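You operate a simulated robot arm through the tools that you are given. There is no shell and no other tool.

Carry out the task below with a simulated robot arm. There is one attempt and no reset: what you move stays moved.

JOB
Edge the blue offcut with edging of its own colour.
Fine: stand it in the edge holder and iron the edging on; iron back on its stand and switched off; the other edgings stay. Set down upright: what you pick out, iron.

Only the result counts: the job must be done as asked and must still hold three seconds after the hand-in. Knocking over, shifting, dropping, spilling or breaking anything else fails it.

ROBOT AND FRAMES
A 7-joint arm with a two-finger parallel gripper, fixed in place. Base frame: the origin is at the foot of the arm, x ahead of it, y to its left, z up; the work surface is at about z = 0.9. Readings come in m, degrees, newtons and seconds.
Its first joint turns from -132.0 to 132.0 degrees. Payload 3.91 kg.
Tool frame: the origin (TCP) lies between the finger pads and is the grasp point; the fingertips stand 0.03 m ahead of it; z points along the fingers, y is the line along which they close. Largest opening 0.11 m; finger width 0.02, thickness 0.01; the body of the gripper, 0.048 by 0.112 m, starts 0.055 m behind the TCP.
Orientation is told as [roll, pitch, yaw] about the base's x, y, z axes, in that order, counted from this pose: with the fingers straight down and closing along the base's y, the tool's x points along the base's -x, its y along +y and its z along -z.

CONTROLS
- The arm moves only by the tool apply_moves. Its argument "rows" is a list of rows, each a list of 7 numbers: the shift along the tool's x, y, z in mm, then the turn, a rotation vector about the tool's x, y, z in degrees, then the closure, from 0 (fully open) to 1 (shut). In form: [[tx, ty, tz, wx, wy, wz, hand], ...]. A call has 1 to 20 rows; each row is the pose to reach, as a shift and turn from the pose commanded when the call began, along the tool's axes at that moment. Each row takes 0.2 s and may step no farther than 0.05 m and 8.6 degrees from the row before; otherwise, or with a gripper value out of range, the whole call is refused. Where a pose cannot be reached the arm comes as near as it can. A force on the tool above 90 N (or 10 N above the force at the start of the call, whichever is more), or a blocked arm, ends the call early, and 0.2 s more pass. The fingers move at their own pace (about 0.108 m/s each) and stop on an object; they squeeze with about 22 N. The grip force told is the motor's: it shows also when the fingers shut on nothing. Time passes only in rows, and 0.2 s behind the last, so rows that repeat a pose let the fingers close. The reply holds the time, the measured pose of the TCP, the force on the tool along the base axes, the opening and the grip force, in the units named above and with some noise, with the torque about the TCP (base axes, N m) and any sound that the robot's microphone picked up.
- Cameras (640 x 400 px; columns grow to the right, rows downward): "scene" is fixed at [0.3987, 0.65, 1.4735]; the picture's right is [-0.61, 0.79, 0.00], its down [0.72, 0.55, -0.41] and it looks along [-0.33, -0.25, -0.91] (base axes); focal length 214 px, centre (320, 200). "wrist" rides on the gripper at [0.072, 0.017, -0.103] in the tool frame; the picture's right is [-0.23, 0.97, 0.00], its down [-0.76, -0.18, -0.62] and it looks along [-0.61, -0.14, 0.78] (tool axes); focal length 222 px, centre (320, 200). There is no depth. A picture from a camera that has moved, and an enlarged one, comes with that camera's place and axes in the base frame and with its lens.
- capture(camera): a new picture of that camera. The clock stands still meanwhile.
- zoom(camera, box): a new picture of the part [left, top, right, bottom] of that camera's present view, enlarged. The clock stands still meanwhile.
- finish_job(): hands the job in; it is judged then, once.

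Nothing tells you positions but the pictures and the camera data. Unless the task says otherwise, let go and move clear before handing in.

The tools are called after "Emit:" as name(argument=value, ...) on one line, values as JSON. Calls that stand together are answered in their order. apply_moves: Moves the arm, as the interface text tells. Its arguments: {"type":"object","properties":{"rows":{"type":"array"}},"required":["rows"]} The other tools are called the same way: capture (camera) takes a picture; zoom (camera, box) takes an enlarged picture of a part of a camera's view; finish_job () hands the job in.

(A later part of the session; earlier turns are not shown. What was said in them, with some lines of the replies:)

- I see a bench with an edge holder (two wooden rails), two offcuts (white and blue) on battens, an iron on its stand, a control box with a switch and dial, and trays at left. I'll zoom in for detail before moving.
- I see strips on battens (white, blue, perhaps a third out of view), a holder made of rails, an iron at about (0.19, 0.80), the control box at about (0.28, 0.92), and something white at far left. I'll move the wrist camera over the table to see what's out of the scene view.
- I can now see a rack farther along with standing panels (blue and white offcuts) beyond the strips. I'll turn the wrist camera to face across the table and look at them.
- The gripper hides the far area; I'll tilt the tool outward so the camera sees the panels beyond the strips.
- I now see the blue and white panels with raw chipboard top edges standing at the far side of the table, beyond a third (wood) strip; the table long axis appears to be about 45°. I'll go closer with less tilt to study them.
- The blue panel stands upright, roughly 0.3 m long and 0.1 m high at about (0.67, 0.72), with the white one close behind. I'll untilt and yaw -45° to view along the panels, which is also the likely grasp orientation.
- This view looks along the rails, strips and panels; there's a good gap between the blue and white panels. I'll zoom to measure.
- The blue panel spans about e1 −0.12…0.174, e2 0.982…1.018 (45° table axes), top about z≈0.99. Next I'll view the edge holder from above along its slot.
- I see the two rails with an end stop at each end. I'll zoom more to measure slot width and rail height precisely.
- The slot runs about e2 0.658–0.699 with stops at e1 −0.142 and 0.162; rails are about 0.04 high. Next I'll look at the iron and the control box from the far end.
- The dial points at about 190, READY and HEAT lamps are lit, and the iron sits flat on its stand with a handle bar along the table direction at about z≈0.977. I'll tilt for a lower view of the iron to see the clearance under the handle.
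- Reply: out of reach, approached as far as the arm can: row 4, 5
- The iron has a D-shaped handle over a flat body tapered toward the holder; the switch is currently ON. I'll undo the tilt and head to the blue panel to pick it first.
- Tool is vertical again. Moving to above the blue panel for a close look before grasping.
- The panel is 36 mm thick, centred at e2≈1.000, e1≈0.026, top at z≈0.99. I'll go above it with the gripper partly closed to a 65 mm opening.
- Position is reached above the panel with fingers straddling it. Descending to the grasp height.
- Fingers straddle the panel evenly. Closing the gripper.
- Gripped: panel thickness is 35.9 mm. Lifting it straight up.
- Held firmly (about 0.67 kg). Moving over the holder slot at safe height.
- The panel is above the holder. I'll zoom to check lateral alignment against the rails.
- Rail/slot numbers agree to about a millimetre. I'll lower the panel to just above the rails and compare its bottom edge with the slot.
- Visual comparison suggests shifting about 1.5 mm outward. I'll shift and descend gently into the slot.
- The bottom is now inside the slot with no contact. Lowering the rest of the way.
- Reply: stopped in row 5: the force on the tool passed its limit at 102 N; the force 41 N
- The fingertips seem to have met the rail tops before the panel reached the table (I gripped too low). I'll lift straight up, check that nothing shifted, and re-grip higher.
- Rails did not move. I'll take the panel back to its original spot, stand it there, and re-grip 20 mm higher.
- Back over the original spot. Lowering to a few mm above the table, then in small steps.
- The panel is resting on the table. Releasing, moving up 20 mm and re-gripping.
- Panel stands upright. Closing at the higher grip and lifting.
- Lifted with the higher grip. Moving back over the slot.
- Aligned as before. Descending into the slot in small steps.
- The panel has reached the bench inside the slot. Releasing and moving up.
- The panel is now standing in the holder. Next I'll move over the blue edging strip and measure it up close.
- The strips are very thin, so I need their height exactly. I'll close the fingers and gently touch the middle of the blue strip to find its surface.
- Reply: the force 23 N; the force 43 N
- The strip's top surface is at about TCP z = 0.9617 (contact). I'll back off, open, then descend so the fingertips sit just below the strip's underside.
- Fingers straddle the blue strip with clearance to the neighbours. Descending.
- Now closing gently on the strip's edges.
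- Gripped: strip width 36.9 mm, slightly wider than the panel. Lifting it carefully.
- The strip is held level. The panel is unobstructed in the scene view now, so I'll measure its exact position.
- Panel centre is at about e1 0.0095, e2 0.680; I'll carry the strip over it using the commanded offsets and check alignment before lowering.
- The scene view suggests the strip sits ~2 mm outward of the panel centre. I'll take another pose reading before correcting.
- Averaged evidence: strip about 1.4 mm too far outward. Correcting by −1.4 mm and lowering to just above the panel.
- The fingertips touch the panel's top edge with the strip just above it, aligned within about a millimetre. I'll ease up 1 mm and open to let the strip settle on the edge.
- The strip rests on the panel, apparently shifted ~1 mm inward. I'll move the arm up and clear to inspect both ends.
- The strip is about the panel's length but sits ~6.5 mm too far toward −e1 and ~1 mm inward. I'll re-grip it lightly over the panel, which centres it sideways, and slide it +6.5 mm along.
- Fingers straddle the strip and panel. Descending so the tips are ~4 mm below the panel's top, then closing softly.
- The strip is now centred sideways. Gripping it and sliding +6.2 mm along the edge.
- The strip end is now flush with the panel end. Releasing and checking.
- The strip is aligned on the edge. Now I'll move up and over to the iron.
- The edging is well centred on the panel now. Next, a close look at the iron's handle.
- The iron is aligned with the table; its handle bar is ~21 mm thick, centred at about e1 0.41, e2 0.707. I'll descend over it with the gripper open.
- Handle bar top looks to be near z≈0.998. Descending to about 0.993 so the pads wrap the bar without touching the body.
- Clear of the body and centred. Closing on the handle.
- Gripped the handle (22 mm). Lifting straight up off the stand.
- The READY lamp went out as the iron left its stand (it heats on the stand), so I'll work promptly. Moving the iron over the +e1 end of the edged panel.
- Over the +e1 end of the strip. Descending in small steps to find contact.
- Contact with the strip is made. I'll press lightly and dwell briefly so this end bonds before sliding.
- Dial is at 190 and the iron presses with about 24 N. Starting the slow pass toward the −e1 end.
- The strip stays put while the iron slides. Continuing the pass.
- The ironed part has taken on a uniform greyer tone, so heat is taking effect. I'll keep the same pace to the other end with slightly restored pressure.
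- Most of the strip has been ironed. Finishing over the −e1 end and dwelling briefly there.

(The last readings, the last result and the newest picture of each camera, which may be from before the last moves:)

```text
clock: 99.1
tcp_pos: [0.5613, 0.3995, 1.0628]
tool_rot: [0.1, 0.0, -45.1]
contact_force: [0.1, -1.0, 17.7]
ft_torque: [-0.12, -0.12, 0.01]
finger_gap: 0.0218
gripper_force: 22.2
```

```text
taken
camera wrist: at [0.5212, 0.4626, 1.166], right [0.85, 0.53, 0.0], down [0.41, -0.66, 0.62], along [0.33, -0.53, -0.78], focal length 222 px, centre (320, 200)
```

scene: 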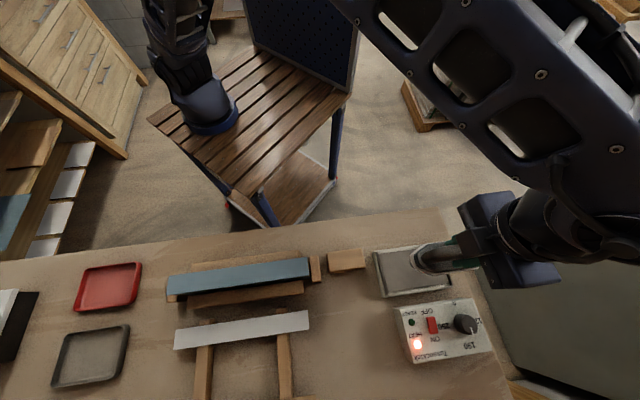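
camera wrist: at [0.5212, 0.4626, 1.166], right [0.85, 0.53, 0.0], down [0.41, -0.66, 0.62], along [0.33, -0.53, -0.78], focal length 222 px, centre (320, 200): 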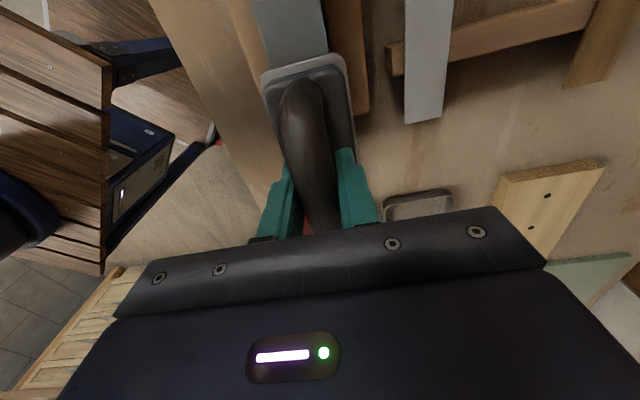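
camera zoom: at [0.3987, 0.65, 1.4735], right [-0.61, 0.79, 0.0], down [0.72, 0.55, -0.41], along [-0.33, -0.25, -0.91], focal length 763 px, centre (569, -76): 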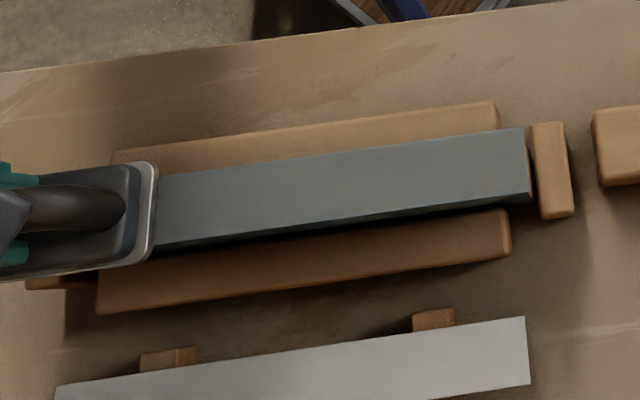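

Lifting the iron to inspect the whole edge.

Emit:
apply_moves(rows=[[0, 0, -5, 0, 0, 0, 1], [0, 0, -20, 0, 0, 0, 1], [0, 0, -50, 0, 0, 0, 1], [0, 0, -68, 0, 0, 0, 1], [-20, 60, -68, 0, 0, 0, 1], [-20, 60, -68, 0, 0, 0, 1]])

Emit:
capture(camera="scene")

Emit:
zoom(camera="scene", box=[160, 235, 340, 320])

Emit:
capture(camera="wrist")

```text
refused: row 5 steps farther than a row can; nothing moved
```

```text
taken
```

scene: 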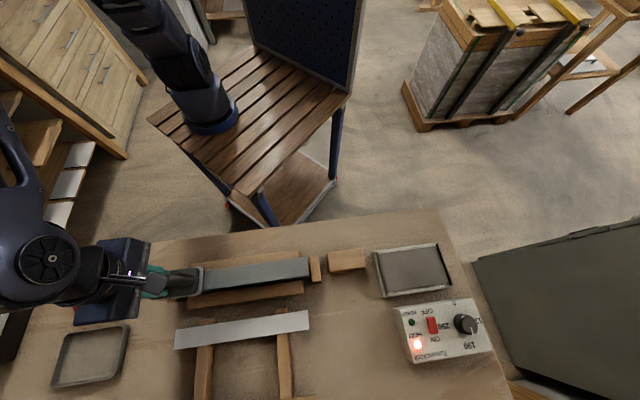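

```text
3.56 times, centred on (250, 278) of scene
camera zoom: at [0.3987, 0.65, 1.4735], right [-0.61, 0.79, 0.0], down [0.72, 0.55, -0.41], along [-0.33, -0.25, -0.91], focal length 763 px, centre (569, -76)
```

zoom: 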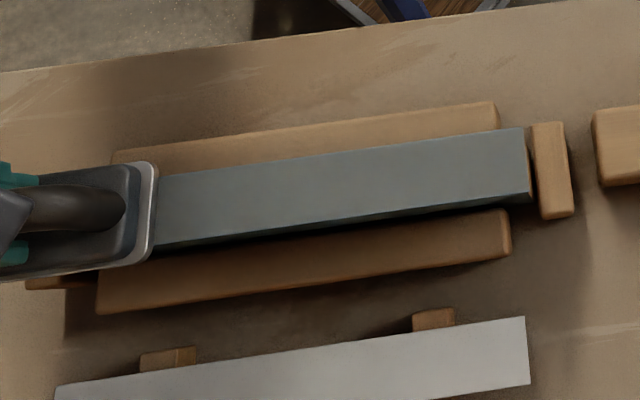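

```text
taken
camera wrist: at [0.5212, 0.4626, 1.166], right [0.85, 0.53, 0.0], down [0.41, -0.66, 0.62], along [0.33, -0.53, -0.78], focal length 222 px, centre (320, 200)
```

wrist: 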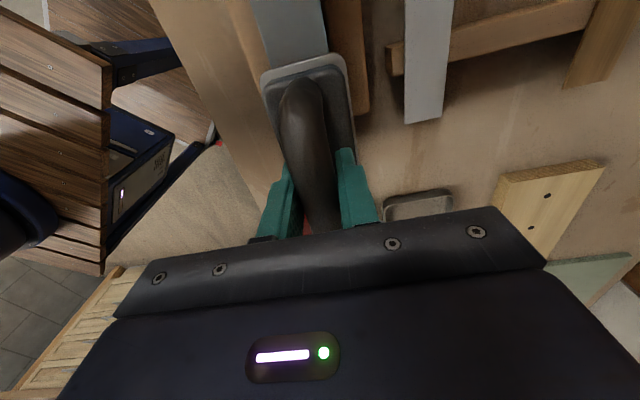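

The combined call was refused for a step size; nothing moved. I'll lift and carry the iron back above its stand, then inspect the edge from the scene camera.

Emit:
apply_moves(rows=[[0, 0, -5, 0, 0, 0, 1], [0, 0, -20, 0, 0, 0, 1], [0, 0, -50, 0, 0, 0, 1], [0, 0, -69.3, 0, 0, 0, 1], [44, 2, -69.3, 0, 0, 0, 1], [88, 5, -69.3, 0, 0, 0, 1], [132, 8, -69.3, 0, 0, 0, 1], [176, 11, -69.3, 0, 0, 0, 1], [220, 14, -69.3, 0, 0, 0, 1], [264, 16, -69.3, 0, 0, 0, 1], [308, 18, -69.3, 0, 0, 0, 1], [352, 20, -69.3, 0, 0, 0, 1], [396, 22, -69.3, 0, 0, 0, 1], [440, 24, -69.3, 0, 0, 0, 1], [484, 26, -69.3, 0, 0, 0, 1], [526, 27.7, -69.3, 0, 0, 0, 1], [526, 27.7, -69.3, 0, 0, 0, 1]])

Emit:
capture(camera="scene")

Emit:
zoom(camera="scene", box=[160, 235, 340, 320])

Emit:
capture(camera="wrist")

```text
clock: 102.7
tcp_pos: [0.2123, 0.7937, 1.1293]
tool_rot: [0.0, 0.0, -45.0]
contact_force: [-0.6, 0.1, -6.1]
ft_torque: [0.0, 0.02, 0.0]
finger_gap: 0.0217
gripper_force: 22.5
```

```text
taken
```

scene: 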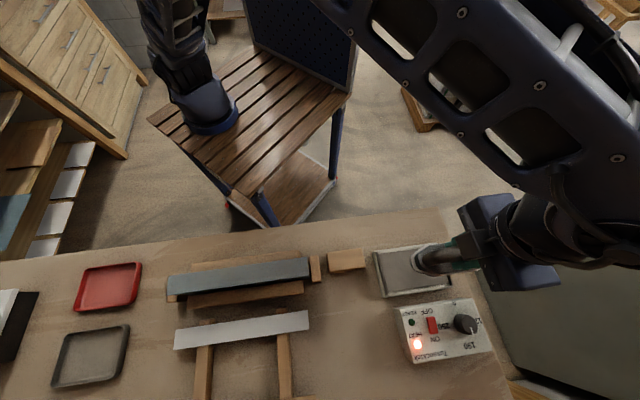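

```text
3.56 times, centred on (250, 278) of scene
camera zoom: at [0.3987, 0.65, 1.4735], right [-0.61, 0.79, 0.0], down [0.72, 0.55, -0.41], along [-0.33, -0.25, -0.91], focal length 763 px, centre (569, -76)
```

zoom: 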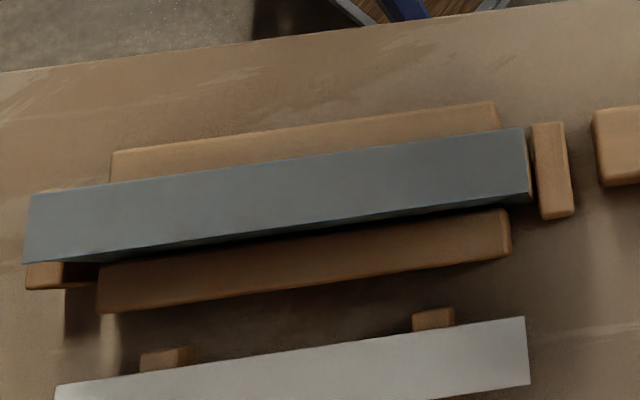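

```text
taken
camera wrist: at [0.1714, 0.8547, 1.2327], right [0.85, 0.53, 0.0], down [0.41, -0.66, 0.62], along [0.33, -0.53, -0.78], focal length 222 px, centre (320, 200)
```

wrist: 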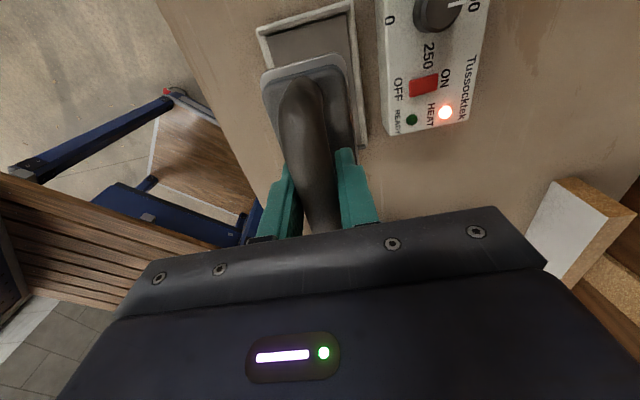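

The whole strip shows the changed tone. Zooming at both ends and the middle for uniformity.

Emit:
zoom(camera="scene", box=[160, 250, 230, 305])

Emit:
zoom(camera="scene", box=[205, 245, 275, 300])

Emit:
zoom(camera="scene", box=[255, 240, 325, 295])

```text
7.27 times, centred on (195, 278) of scene
camera zoom: at [0.3987, 0.65, 1.4735], right [-0.61, 0.79, 0.0], down [0.72, 0.55, -0.41], along [-0.33, -0.25, -0.91], focal length 1560 px, centre (1229, -364)
```

zoom: 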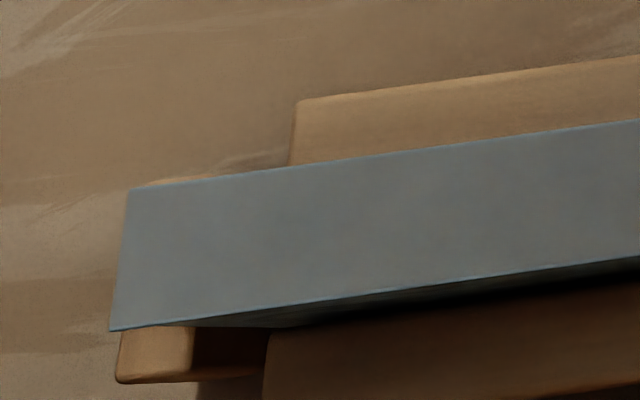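

```text
7.27 times, centred on (240, 272) of scene
camera zoom: at [0.3987, 0.65, 1.4735], right [-0.61, 0.79, 0.0], down [0.72, 0.55, -0.41], along [-0.33, -0.25, -0.91], focal length 1560 px, centre (902, -327)
```

zoom: 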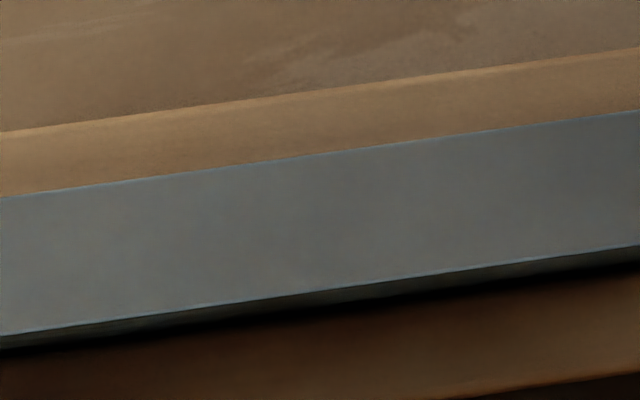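

```text
7.27 times, centred on (290, 268) of scene
camera zoom: at [0.3987, 0.65, 1.4735], right [-0.61, 0.79, 0.0], down [0.72, 0.55, -0.41], along [-0.33, -0.25, -0.91], focal length 1560 px, centre (538, -291)
```

zoom: 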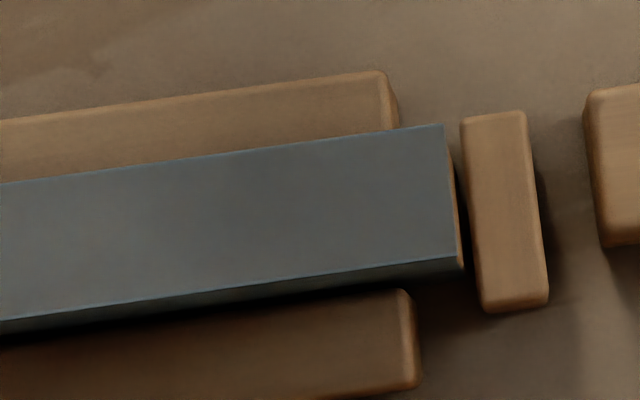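

The edging is uniformly heated with no scorch marks. Re-reading the pose above the stand before setting the iron down.

Emit:
apply_moves(rows=[[0, 0, 20, 0, 0, 0, 1], [0, 0, 50, 0, 0, 0, 1], [0, 0, 80, 0, 0, 0, 1], [0, 0, 80, 0, 0, 0, 1]])

Emit:
capture(camera="wrist")

Emit:
zoom(camera="scene", box=[360, 230, 460, 310])

```text
clock: 103.7
tcp_pos: [0.2093, 0.7931, 1.0504]
tool_rot: [0.0, 0.0, -45.0]
contact_force: [0.7, 0.6, -7.5]
ft_torque: [0.01, 0.02, -0.04]
finger_gap: 0.0217
gripper_force: 21.6
```

```text
taken
camera wrist: at [0.1688, 0.8555, 1.1536], right [0.85, 0.53, 0.0], down [0.41, -0.66, 0.62], along [0.33, -0.53, -0.78], focal length 222 px, centre (320, 200)
```

wrist: 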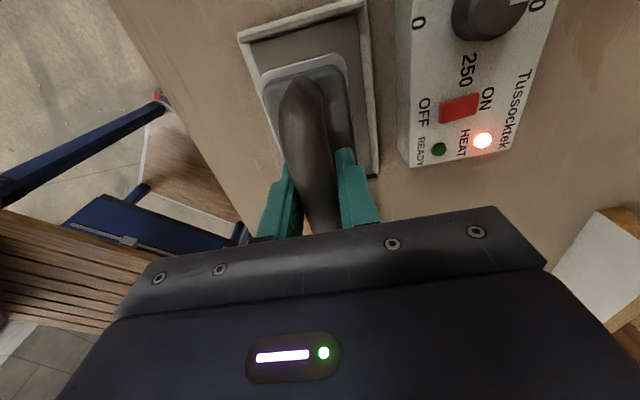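

```text
5.00 times, centred on (410, 270) of scene
camera zoom: at [0.3987, 0.65, 1.4735], right [-0.61, 0.79, 0.0], down [0.72, 0.55, -0.41], along [-0.33, -0.25, -0.91], focal length 1072 px, centre (-130, -150)
```

zoom: 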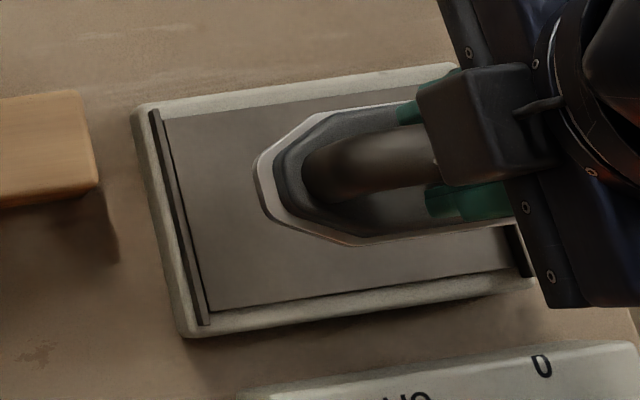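

Emit:
apply_moves(rows=[[0, 0, 20, 0, 0, 0, 1], [0, 0, 40, 0, 0, 0, 1], [0, 0, 50, 0, 0, 0, 1], [0, 0, 55, 0, 0, 0, 1], [0, 0, 55, 0, 0, 0, 1]])

Emit:
apply_moves(rows=[[0, 0, 1.2, 0, 0, 0, 1], [0, 0, 2.4, 0, 0, 0, 1]])

```text
clock: 104.9
tcp_pos: [0.2095, 0.7932, 0.9961]
tool_rot: [0.0, 0.1, -44.9]
contact_force: [-0.2, 0.1, -6.6]
ft_torque: [0.0, -0.01, 0.03]
finger_gap: 0.0216
gripper_force: 22.2
```

```text
clock: 105.5
tcp_pos: [0.2086, 0.7907, 0.9944]
tool_rot: [0.0, 0.1, -45.1]
contact_force: [-0.5, 0.3, -6.4]
ft_torque: [-0.01, 0.02, 0.0]
finger_gap: 0.0218
gripper_force: 22.3
```

Emit:
apply_moves(rows=[[0, 0, 0.8, 0, 0, 0, 1], [0, 0, 1.6, 0, 0, 0, 1]])

Emit:
apply_moves(rows=[[0, 0, 0.6, 0, 0, 0, 1], [0, 0, 1.0, 0, 0, 0, 1]])

```text
clock: 106.1
tcp_pos: [0.2086, 0.7905, 0.9937]
tool_rot: [0.1, 0.0, -45.0]
contact_force: [-0.1, 0.0, -7.0]
ft_torque: [-0.01, 0.01, 0.02]
finger_gap: 0.0215
gripper_force: 21.8
```

```text
clock: 106.7
tcp_pos: [0.2087, 0.7903, 0.9926]
tool_rot: [0.0, 0.0, -44.9]
contact_force: [0.1, 0.0, -6.5]
ft_torque: [0.0, 0.03, -0.02]
finger_gap: 0.0215
gripper_force: 21.9
```

Emit:
apply_moves(rows=[[0, 0, 0.5, 0, 0, 0, 1], [0, 0, 1.0, 0, 0, 0, 1]])

Emit:
zoom(camera="scene", box=[370, 230, 500, 370])

```text
clock: 107.3
tcp_pos: [0.2082, 0.7911, 0.9919]
tool_rot: [0.1, 0.0, -44.9]
contact_force: [-0.9, 0.4, -2.4]
ft_torque: [-0.19, -0.1, -0.02]
finger_gap: 0.0218
gripper_force: 21.5
```

```text
2.86 times, centred on (435, 300) of scene
camera zoom: at [0.3987, 0.65, 1.4735], right [-0.61, 0.79, 0.0], down [0.72, 0.55, -0.41], along [-0.33, -0.25, -0.91], focal length 613 px, centre (-9, -86)
```

zoom: 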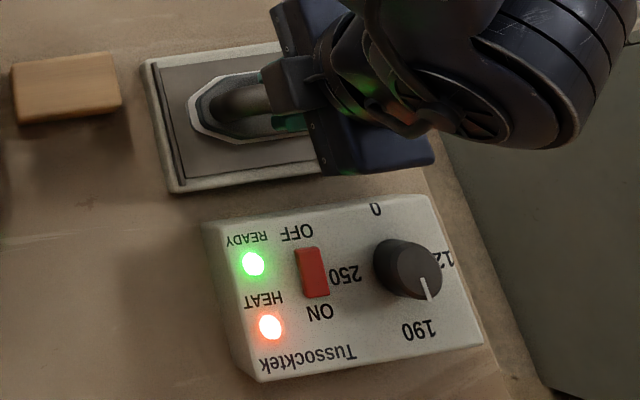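

READY lit again as soon as the iron touched the stand, so it kept its temperature. Let me check the edging's colour as it cools before releasing.

Emit:
zoom(camera="scene", box=[160, 235, 340, 320])

Emit:
zoom(camera="scene", box=[160, 250, 230, 305])

Emit:
zoom(camera="scene", box=[255, 240, 325, 295])

```text
3.56 times, centred on (250, 278) of scene
camera zoom: at [0.3987, 0.65, 1.4735], right [-0.61, 0.79, 0.0], down [0.72, 0.55, -0.41], along [-0.33, -0.25, -0.91], focal length 763 px, centre (569, -76)
```

zoom: 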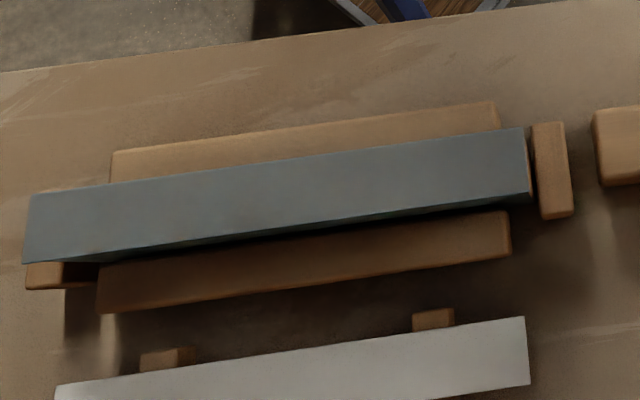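

```text
7.27 times, centred on (195, 278) of scene
camera zoom: at [0.3987, 0.65, 1.4735], right [-0.61, 0.79, 0.0], down [0.72, 0.55, -0.41], along [-0.33, -0.25, -0.91], focal length 1560 px, centre (1229, -364)
```

zoom: 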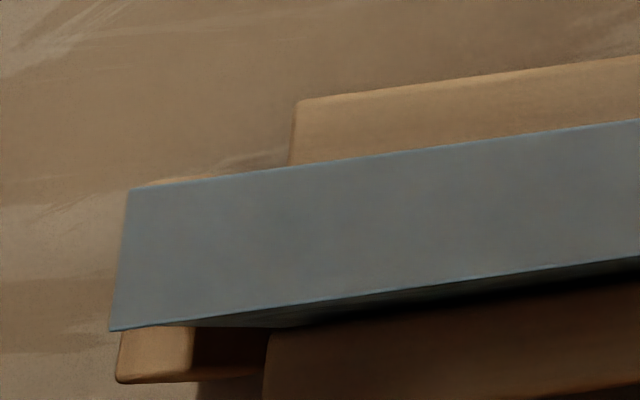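

```text
7.27 times, centred on (290, 268) of scene
camera zoom: at [0.3987, 0.65, 1.4735], right [-0.61, 0.79, 0.0], down [0.72, 0.55, -0.41], along [-0.33, -0.25, -0.91], focal length 1560 px, centre (538, -291)
```

zoom: 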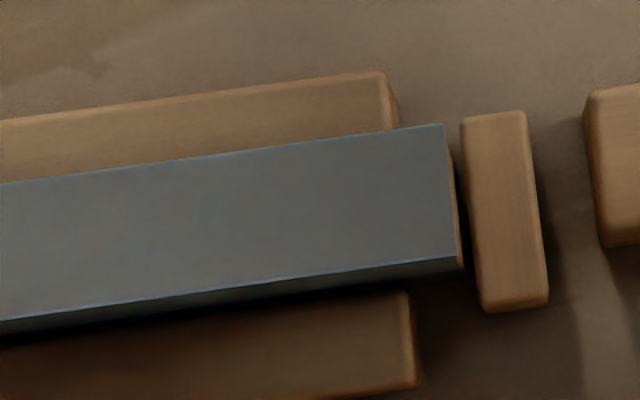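

The edging shows an even, unmarked finish along its full length. Setting the iron fully down on the stand and letting go.

Emit:
apply_moves(rows=[[0, 0, 0.3, 0, 0, 0, 1], [0, 0, 0.5, 0, 0, 0, 1]])

Emit:
apply_moves(rows=[[0, 0, 0, 0, 0, 0, 0.7], [0, 0, 0, 0, 0, 0, 0.5], [0, 0, 0, 0, 0, 0, 0.45], [0, 0, 0, 0, 0, 0, 0.45]])

Emit:
capture(camera="wrist")

```text
clock: 107.9
tcp_pos: [0.2091, 0.7912, 0.9908]
tool_rot: [0.1, 0.0, -44.9]
contact_force: [-1.3, 0.7, 4.3]
ft_torque: [-0.46, -0.36, -0.01]
finger_gap: 0.0217
gripper_force: 22.2
```

```text
clock: 108.9
tcp_pos: [0.2093, 0.7917, 0.9903]
tool_rot: [0.0, -0.1, -44.9]
contact_force: [0.2, -0.7, -0.4]
ft_torque: [0.01, 0.0, -0.01]
finger_gap: 0.0605
gripper_force: 0.0
```

```text
taken
camera wrist: at [0.1689, 0.8535, 1.0938], right [0.85, 0.53, 0.0], down [0.41, -0.66, 0.62], along [0.33, -0.53, -0.78], focal length 222 px, centre (320, 200)
```

wrist: 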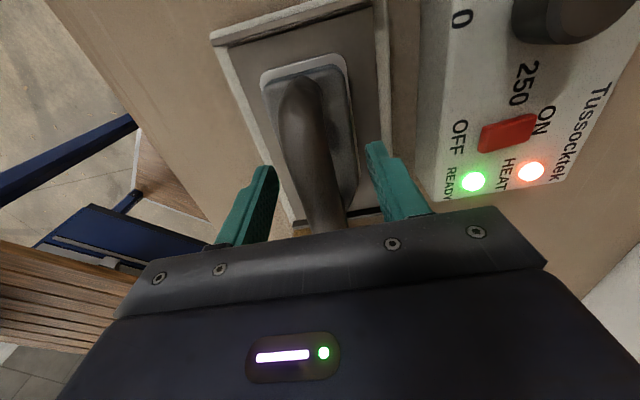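

The iron is back on its stand. I'll lift clear, close the fingers, and position above the switch's OFF side.

Emit:
apply_moves(rows=[[0, 0, -15, 0, 0, 0, 0.45], [0, 0, -50, 0, 0, 0, 0.45], [0, 0, -90, 0, 0, 0, 0.45], [-3, 36, -95, 0, 0, 0, 0.7], [-6, 72, -95, 0, 0, 0, 1], [-8.5, 107.7, -90, 0, 0, 0, 1], [-8.5, 107.7, -60, 0, 0, 0, 1], [-8.5, 107.7, -40, 0, 0, 0, 1], [-8.5, 107.7, -40, 0, 0, 0, 1]])

Emit:
capture(camera="wrist")

Emit:
zoom(camera="scene", box=[370, 230, 500, 370])

```text
clock: 110.9
tcp_pos: [0.291, 0.8603, 1.0309]
tool_rot: [0.0, 0.0, -45.0]
contact_force: [0.6, 0.4, -0.6]
ft_torque: [0.0, 0.01, -0.04]
finger_gap: 0.0
gripper_force: 22.0
```

```text
taken
camera wrist: at [0.2506, 0.9229, 1.1336], right [0.85, 0.53, 0.0], down [0.41, -0.66, 0.62], along [0.33, -0.53, -0.78], focal length 222 px, centre (320, 200)
```

wrist: 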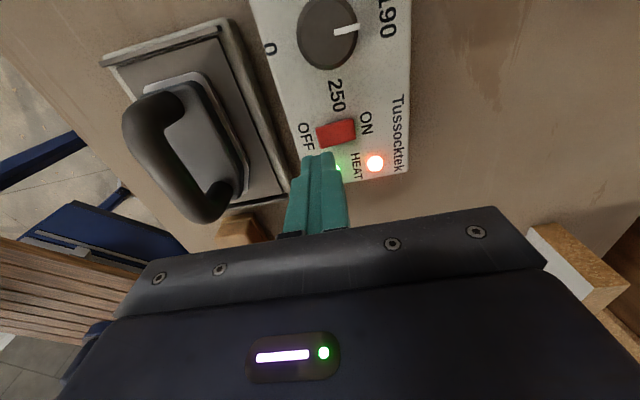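

```text
2.86 times, centred on (435, 300) of scene
camera zoom: at [0.3987, 0.65, 1.4735], right [-0.61, 0.79, 0.0], down [0.72, 0.55, -0.41], along [-0.33, -0.25, -0.91], focal length 613 px, centre (-9, -86)
```

zoom: 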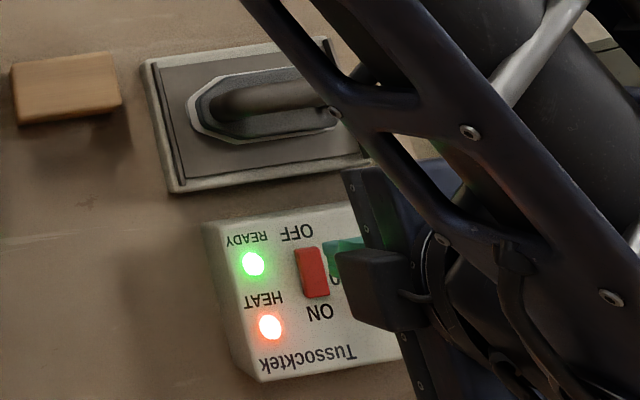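

The fingertip is above the OFF half of the rocker. Descending gently to press it.

Emit:
apply_moves(rows=[[1.5, 0, 10, 0, 0, 0, 1], [1.5, 0, 20, 0, 0, 0, 1], [1.5, 0, 27, 0, 0, 0, 1], [1.5, 0, 27, 0, 0, 0, 1]])

Emit:
apply_moves(rows=[[0, 0, 1, 0, 0, 0, 1], [0, 0, 2, 0, 0, 0, 1], [0, 0, 3, 0, 0, 0, 1]])

Emit:
apply_moves(rows=[[0, 0, 1, 0, 0, 0, 1], [0, 0, 2, 0, 0, 0, 1], [0, 0, 3, 0, 0, 0, 1]])

```text
clock: 111.9
tcp_pos: [0.2898, 0.8618, 1.0043]
tool_rot: [0.1, 0.0, -45.1]
contact_force: [-0.5, -0.2, 0.0]
ft_torque: [0.02, 0.0, 0.01]
finger_gap: 0.0
gripper_force: 22.4
```

```text
clock: 112.7
tcp_pos: [0.2897, 0.8618, 1.0005]
tool_rot: [0.1, 0.0, -45.0]
contact_force: [0.3, 0.3, 0.3]
ft_torque: [-0.01, -0.04, 0.01]
finger_gap: 0.0
gripper_force: 22.3
```

```text
clock: 113.5
tcp_pos: [0.2895, 0.8623, 0.9986]
tool_rot: [0.1, -0.1, -45.0]
contact_force: [-0.5, -0.8, 0.0]
ft_torque: [0.02, 0.04, 0.02]
finger_gap: 0.0
gripper_force: 21.9
```

Emit:
apply_moves(rows=[[0, 0, 1, 0, 0, 0, 1], [0, 0, 2, 0, 0, 0, 1], [0, 0, 3, 0, 0, 0, 1]])

Emit:
apply_moves(rows=[[0, 0, 1, 0, 0, 0, 1], [0, 0, 2, 0, 0, 0, 1]])

Emit:
capture(camera="wrist")

```text
clock: 114.3
tcp_pos: [0.2894, 0.8637, 0.9947]
tool_rot: [0.0, 0.0, -45.0]
contact_force: [0.6, 0.9, 0.1]
ft_torque: [-0.02, -0.01, 0.0]
finger_gap: 0.0
gripper_force: 21.5
```

```text
clock: 114.9
tcp_pos: [0.2897, 0.8617, 0.994]
tool_rot: [0.0, 0.0, -45.0]
contact_force: [-0.5, 0.3, 0.2]
ft_torque: [-0.01, 0.0, 0.05]
finger_gap: 0.0
gripper_force: 22.2
```

```text
taken
camera wrist: at [0.25, 0.9249, 1.0955], right [0.85, 0.53, 0.0], down [0.41, -0.66, 0.62], along [0.33, -0.53, -0.78], focal length 222 px, centre (320, 200)
```

wrist: 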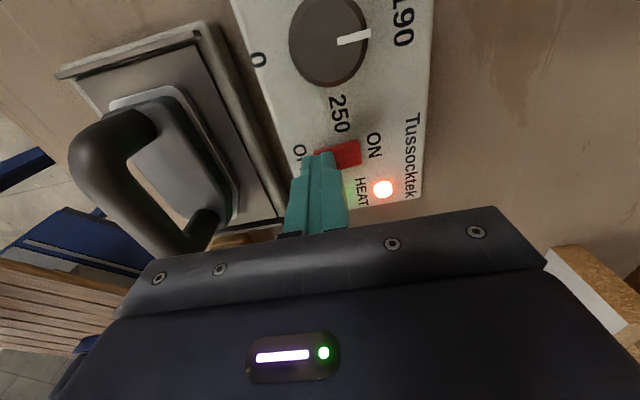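

The fingertip is right over the OFF half. Continuing down.

Emit:
apply_moves(rows=[[0, 0, 1, 0, 0, 0, 1], [0, 0, 2, 0, 0, 0, 1]])

Emit:
apply_moves(rows=[[0, 0, 1, 0, 0, 0, 1], [0, 0, 1.5, 0, 0, 0, 1]])

Emit:
apply_moves(rows=[[0, 0, 1, 0, 0, 0, 1]])

```text
clock: 115.5
tcp_pos: [0.2893, 0.8632, 0.9899]
tool_rot: [0.0, 0.0, -45.0]
contact_force: [-0.7, -0.1, 0.7]
ft_torque: [-0.02, -0.01, -0.01]
finger_gap: 0.0
gripper_force: 22.1
```

```text
clock: 116.1
tcp_pos: [0.29, 0.8618, 0.989]
tool_rot: [0.0, 0.1, -44.9]
contact_force: [-4.6, -4.6, 7.1]
ft_torque: [-0.13, 0.11, -0.02]
finger_gap: 0.0
gripper_force: 21.6
```

```text
clock: 116.5
tcp_pos: [0.29, 0.8617, 0.9893]
tool_rot: [0.1, 0.1, -44.9]
contact_force: [-9.1, -9.1, 16.7]
ft_torque: [-0.22, 0.14, 0.02]
finger_gap: 0.0
gripper_force: 21.9
```

Emit:
capture(camera="wrist")

Emit:
zoom(camera="scene", box=[390, 290, 500, 370])

Emit:
zoom(camera="wrist", box=[250, 80, 430, 230])

```text
taken
camera wrist: at [0.2492, 0.924, 1.0924], right [0.85, 0.53, 0.0], down [0.41, -0.66, 0.62], along [0.33, -0.53, -0.78], focal length 222 px, centre (320, 200)
```

wrist: 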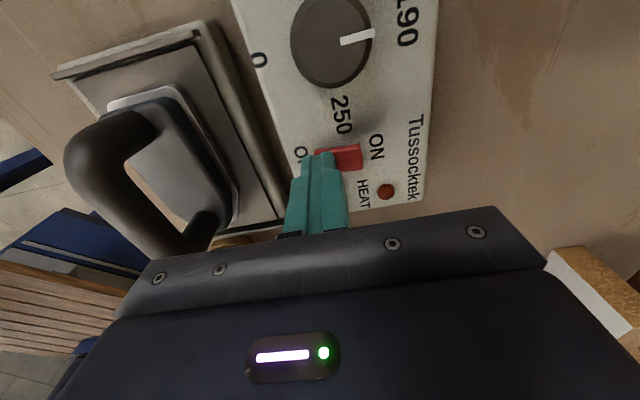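

```text
5.00 times, centred on (445, 330) of scene
camera zoom: at [0.3987, 0.65, 1.4735], right [-0.61, 0.79, 0.0], down [0.72, 0.55, -0.41], along [-0.33, -0.25, -0.91], focal length 1072 px, centre (-305, -450)
```

zoom: 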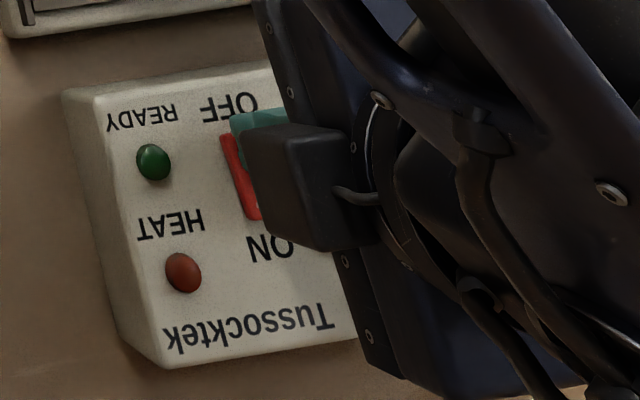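

```text
2.67 times, centred on (340, 155) of wrist
camera zoom: at [0.2492, 0.924, 1.0924], right [0.85, 0.53, 0.0], down [0.41, -0.66, 0.62], along [0.33, -0.53, -0.78], focal length 592 px, centre (267, 320)
```

zoom: 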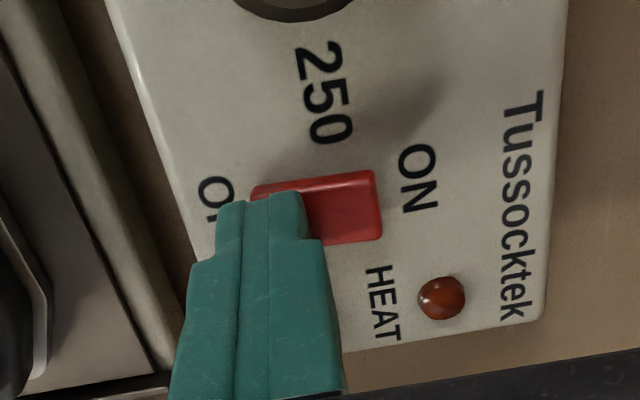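

Both lamps are off: the iron is switched off. Retreating straight up and clear to inspect everything.

Emit:
apply_moves(rows=[[0, 0, -5, 0, 0, 0, 1], [0, 0, -20, 0, 0, 0, 1], [0, 0, -60, 0, 0, 0, 1], [0, 0, -105, 0, 0, 0, 1], [0, 0, -150, 0, 0, 0, 0.8], [0, 0, -190, 0, 0, 0, 0.5]])

Emit:
capture(camera="scene")

Emit:
capture(camera="wrist")

Emit:
zoom(camera="scene", box=[160, 235, 340, 320])

Emit:
zoom(camera="scene", box=[370, 230, 500, 370])

```text
clock: 117.9
tcp_pos: [0.2928, 0.8628, 1.1781]
tool_rot: [0.0, 0.0, -45.0]
contact_force: [1.1, 0.2, 0.6]
ft_torque: [-0.01, -0.01, 0.0]
finger_gap: 0.055
gripper_force: 0.1
```

```text
taken
```

scene: 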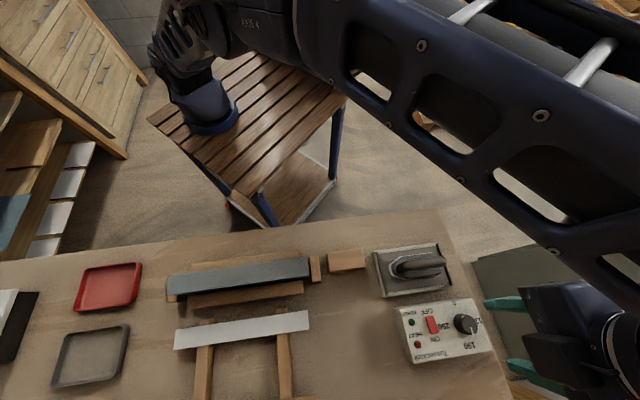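

```text
taken
camera wrist: at [0.2516, 0.9246, 1.281], right [0.85, 0.53, 0.0], down [0.41, -0.66, 0.62], along [0.33, -0.53, -0.78], focal length 222 px, centre (320, 200)
```

wrist: 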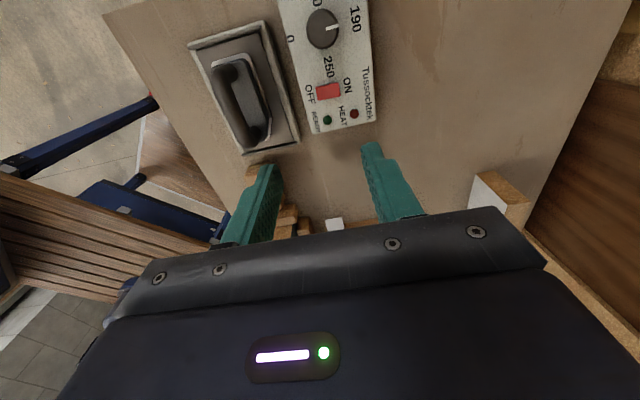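

```text
3.56 times, centred on (250, 278) of scene
camera zoom: at [0.3987, 0.65, 1.4735], right [-0.61, 0.79, 0.0], down [0.72, 0.55, -0.41], along [-0.33, -0.25, -0.91], focal length 763 px, centre (569, -76)
```

zoom: 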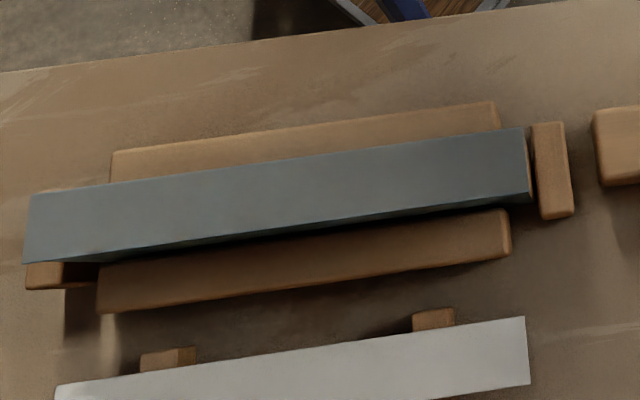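

```text
2.86 times, centred on (435, 300) of scene
camera zoom: at [0.3987, 0.65, 1.4735], right [-0.61, 0.79, 0.0], down [0.72, 0.55, -0.41], along [-0.33, -0.25, -0.91], focal length 613 px, centre (-9, -86)
```

zoom: 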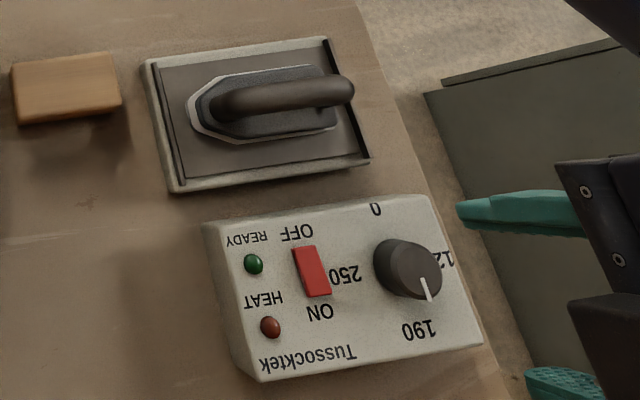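

Iron on its stand and off, lamps dark. Before handing in I'll take a last close look at the edging's ends and the other strips with the wrist camera.

Emit:
apply_moves(rows=[[-40, -15, 0, 0, 0, 0, 0.5], [-80, -30, 0, 0, 0, 0, 0.5], [-120, -45, 0, 0, 0, 0, 0.5], [-160, -60, 0, 0, 0, 0, 0.5], [-200, -70, 0, 0, 0, 0, 0.5], [-240, -75, 0, 0, 0, 0, 0.5], [-280, -80, 0, 0, 0, 0, 0.5]])

Emit:
capture(camera="wrist")

Emit:
zoom(camera="wrist", box=[200, 0, 440, 220])

```text
clock: 119.5
tcp_pos: [0.431, 0.607, 1.1785]
tool_rot: [-0.1, 0.0, -44.9]
contact_force: [0.5, 0.5, 0.3]
ft_torque: [-0.06, -0.01, 0.0]
finger_gap: 0.0549
gripper_force: 0.1
```

```text
taken
camera wrist: at [0.3902, 0.669, 1.2805], right [0.85, 0.53, 0.0], down [0.41, -0.66, 0.62], along [0.33, -0.53, -0.78], focal length 222 px, centre (320, 200)
```

wrist: 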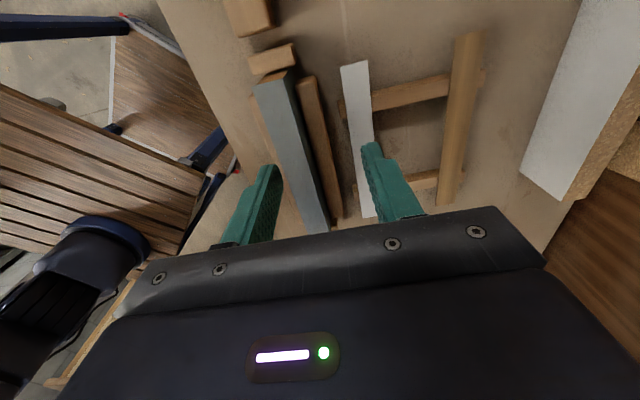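

```text
1.82 times, centred on (320, 110) of wrist
camera zoom: at [0.3902, 0.669, 1.2805], right [0.85, 0.53, 0.0], down [0.41, -0.66, 0.62], along [0.33, -0.53, -0.78], focal length 404 px, centre (320, 364)
```

zoom: 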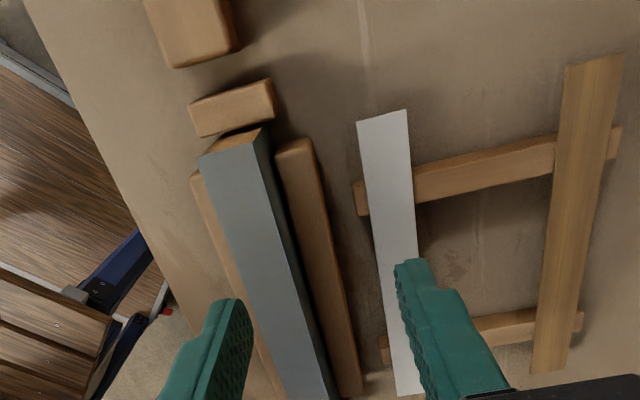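

Emit:
zoom(camera="wrist", box=[240, 55, 340, 120])

Emit:
zoom(camera="wrist", box=[260, 160, 360, 240])

Emit:
zoom(camera="scene", box=[155, 255, 215, 305])

```text
6.15 times, centred on (290, 88) of wrist
camera zoom: at [0.3902, 0.669, 1.2805], right [0.85, 0.53, 0.0], down [0.41, -0.66, 0.62], along [0.33, -0.53, -0.78], focal length 1367 px, centre (505, 892)
```

zoom: 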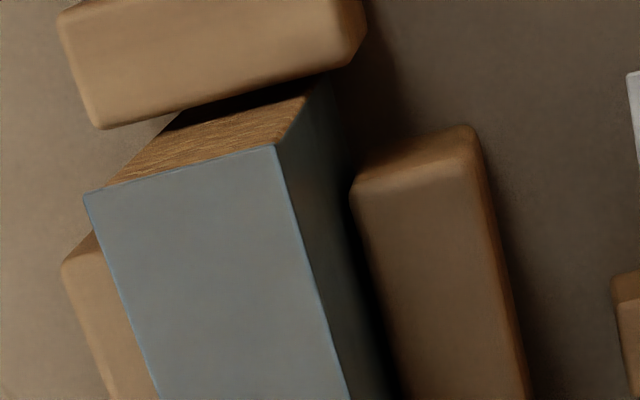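

```text
5.00 times, centred on (310, 200) of wrist
camera zoom: at [0.3902, 0.669, 1.2805], right [0.85, 0.53, 0.0], down [0.41, -0.66, 0.62], along [0.33, -0.53, -0.78], focal length 1111 px, centre (370, 200)
```

zoom: 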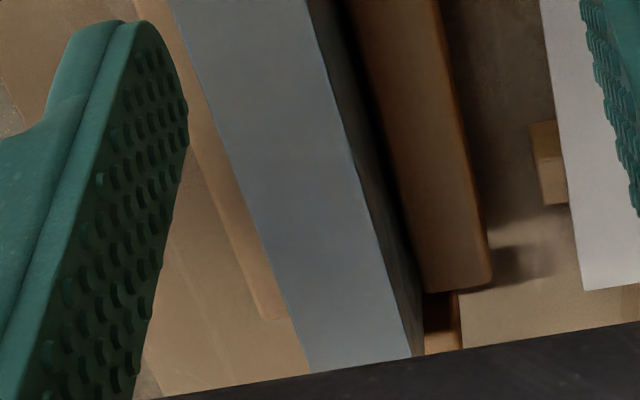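

```text
8.00 times, centred on (185, 280) of scene
camera zoom: at [0.3987, 0.65, 1.4735], right [-0.61, 0.79, 0.0], down [0.72, 0.55, -0.41], along [-0.33, -0.25, -0.91], focal length 1716 px, centre (1400, -440)
```

zoom: 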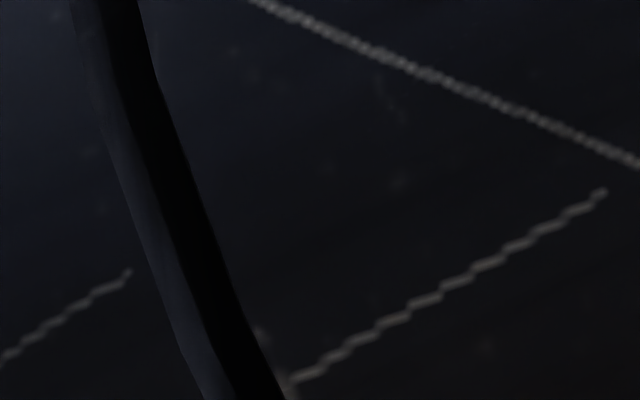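

The edging lies flush on the blue panel, evenly ironed from end to end. The panel stands in the holder, the iron is on its stand and switched off, and the white and wood strips haven't moved. The gripper is open and clear, so I'm handing in.

Emit:
finish_job()

```text
The job is handed in.
```

I've handed the job in: the blue offcut stands upright in the edge holder with the blue edging ironed along its top edge. The hand-in didn't return a result.

- **Edging:** it lies flush on the panel, with about 2 mm of overhang at one end. I ironed the full length in one slow pass at the 190 setting. The whole strip went evenly greyer with no scorch marks. I took that as bonded but did not pull or push on it to check.
- **Iron:** it is back upright on its stand and switched off, and both lamps are dark.
- **Other edgings:** the white and wood strips haven't moved.
- **Holder contact:** on my first try at lowering the panel, the fingertips hit the holder rails and the force reached 102 N. The rails looked unmoved in the pictures afterwards. I put the panel back where it had stood, gripped it higher and set it in without further contact.
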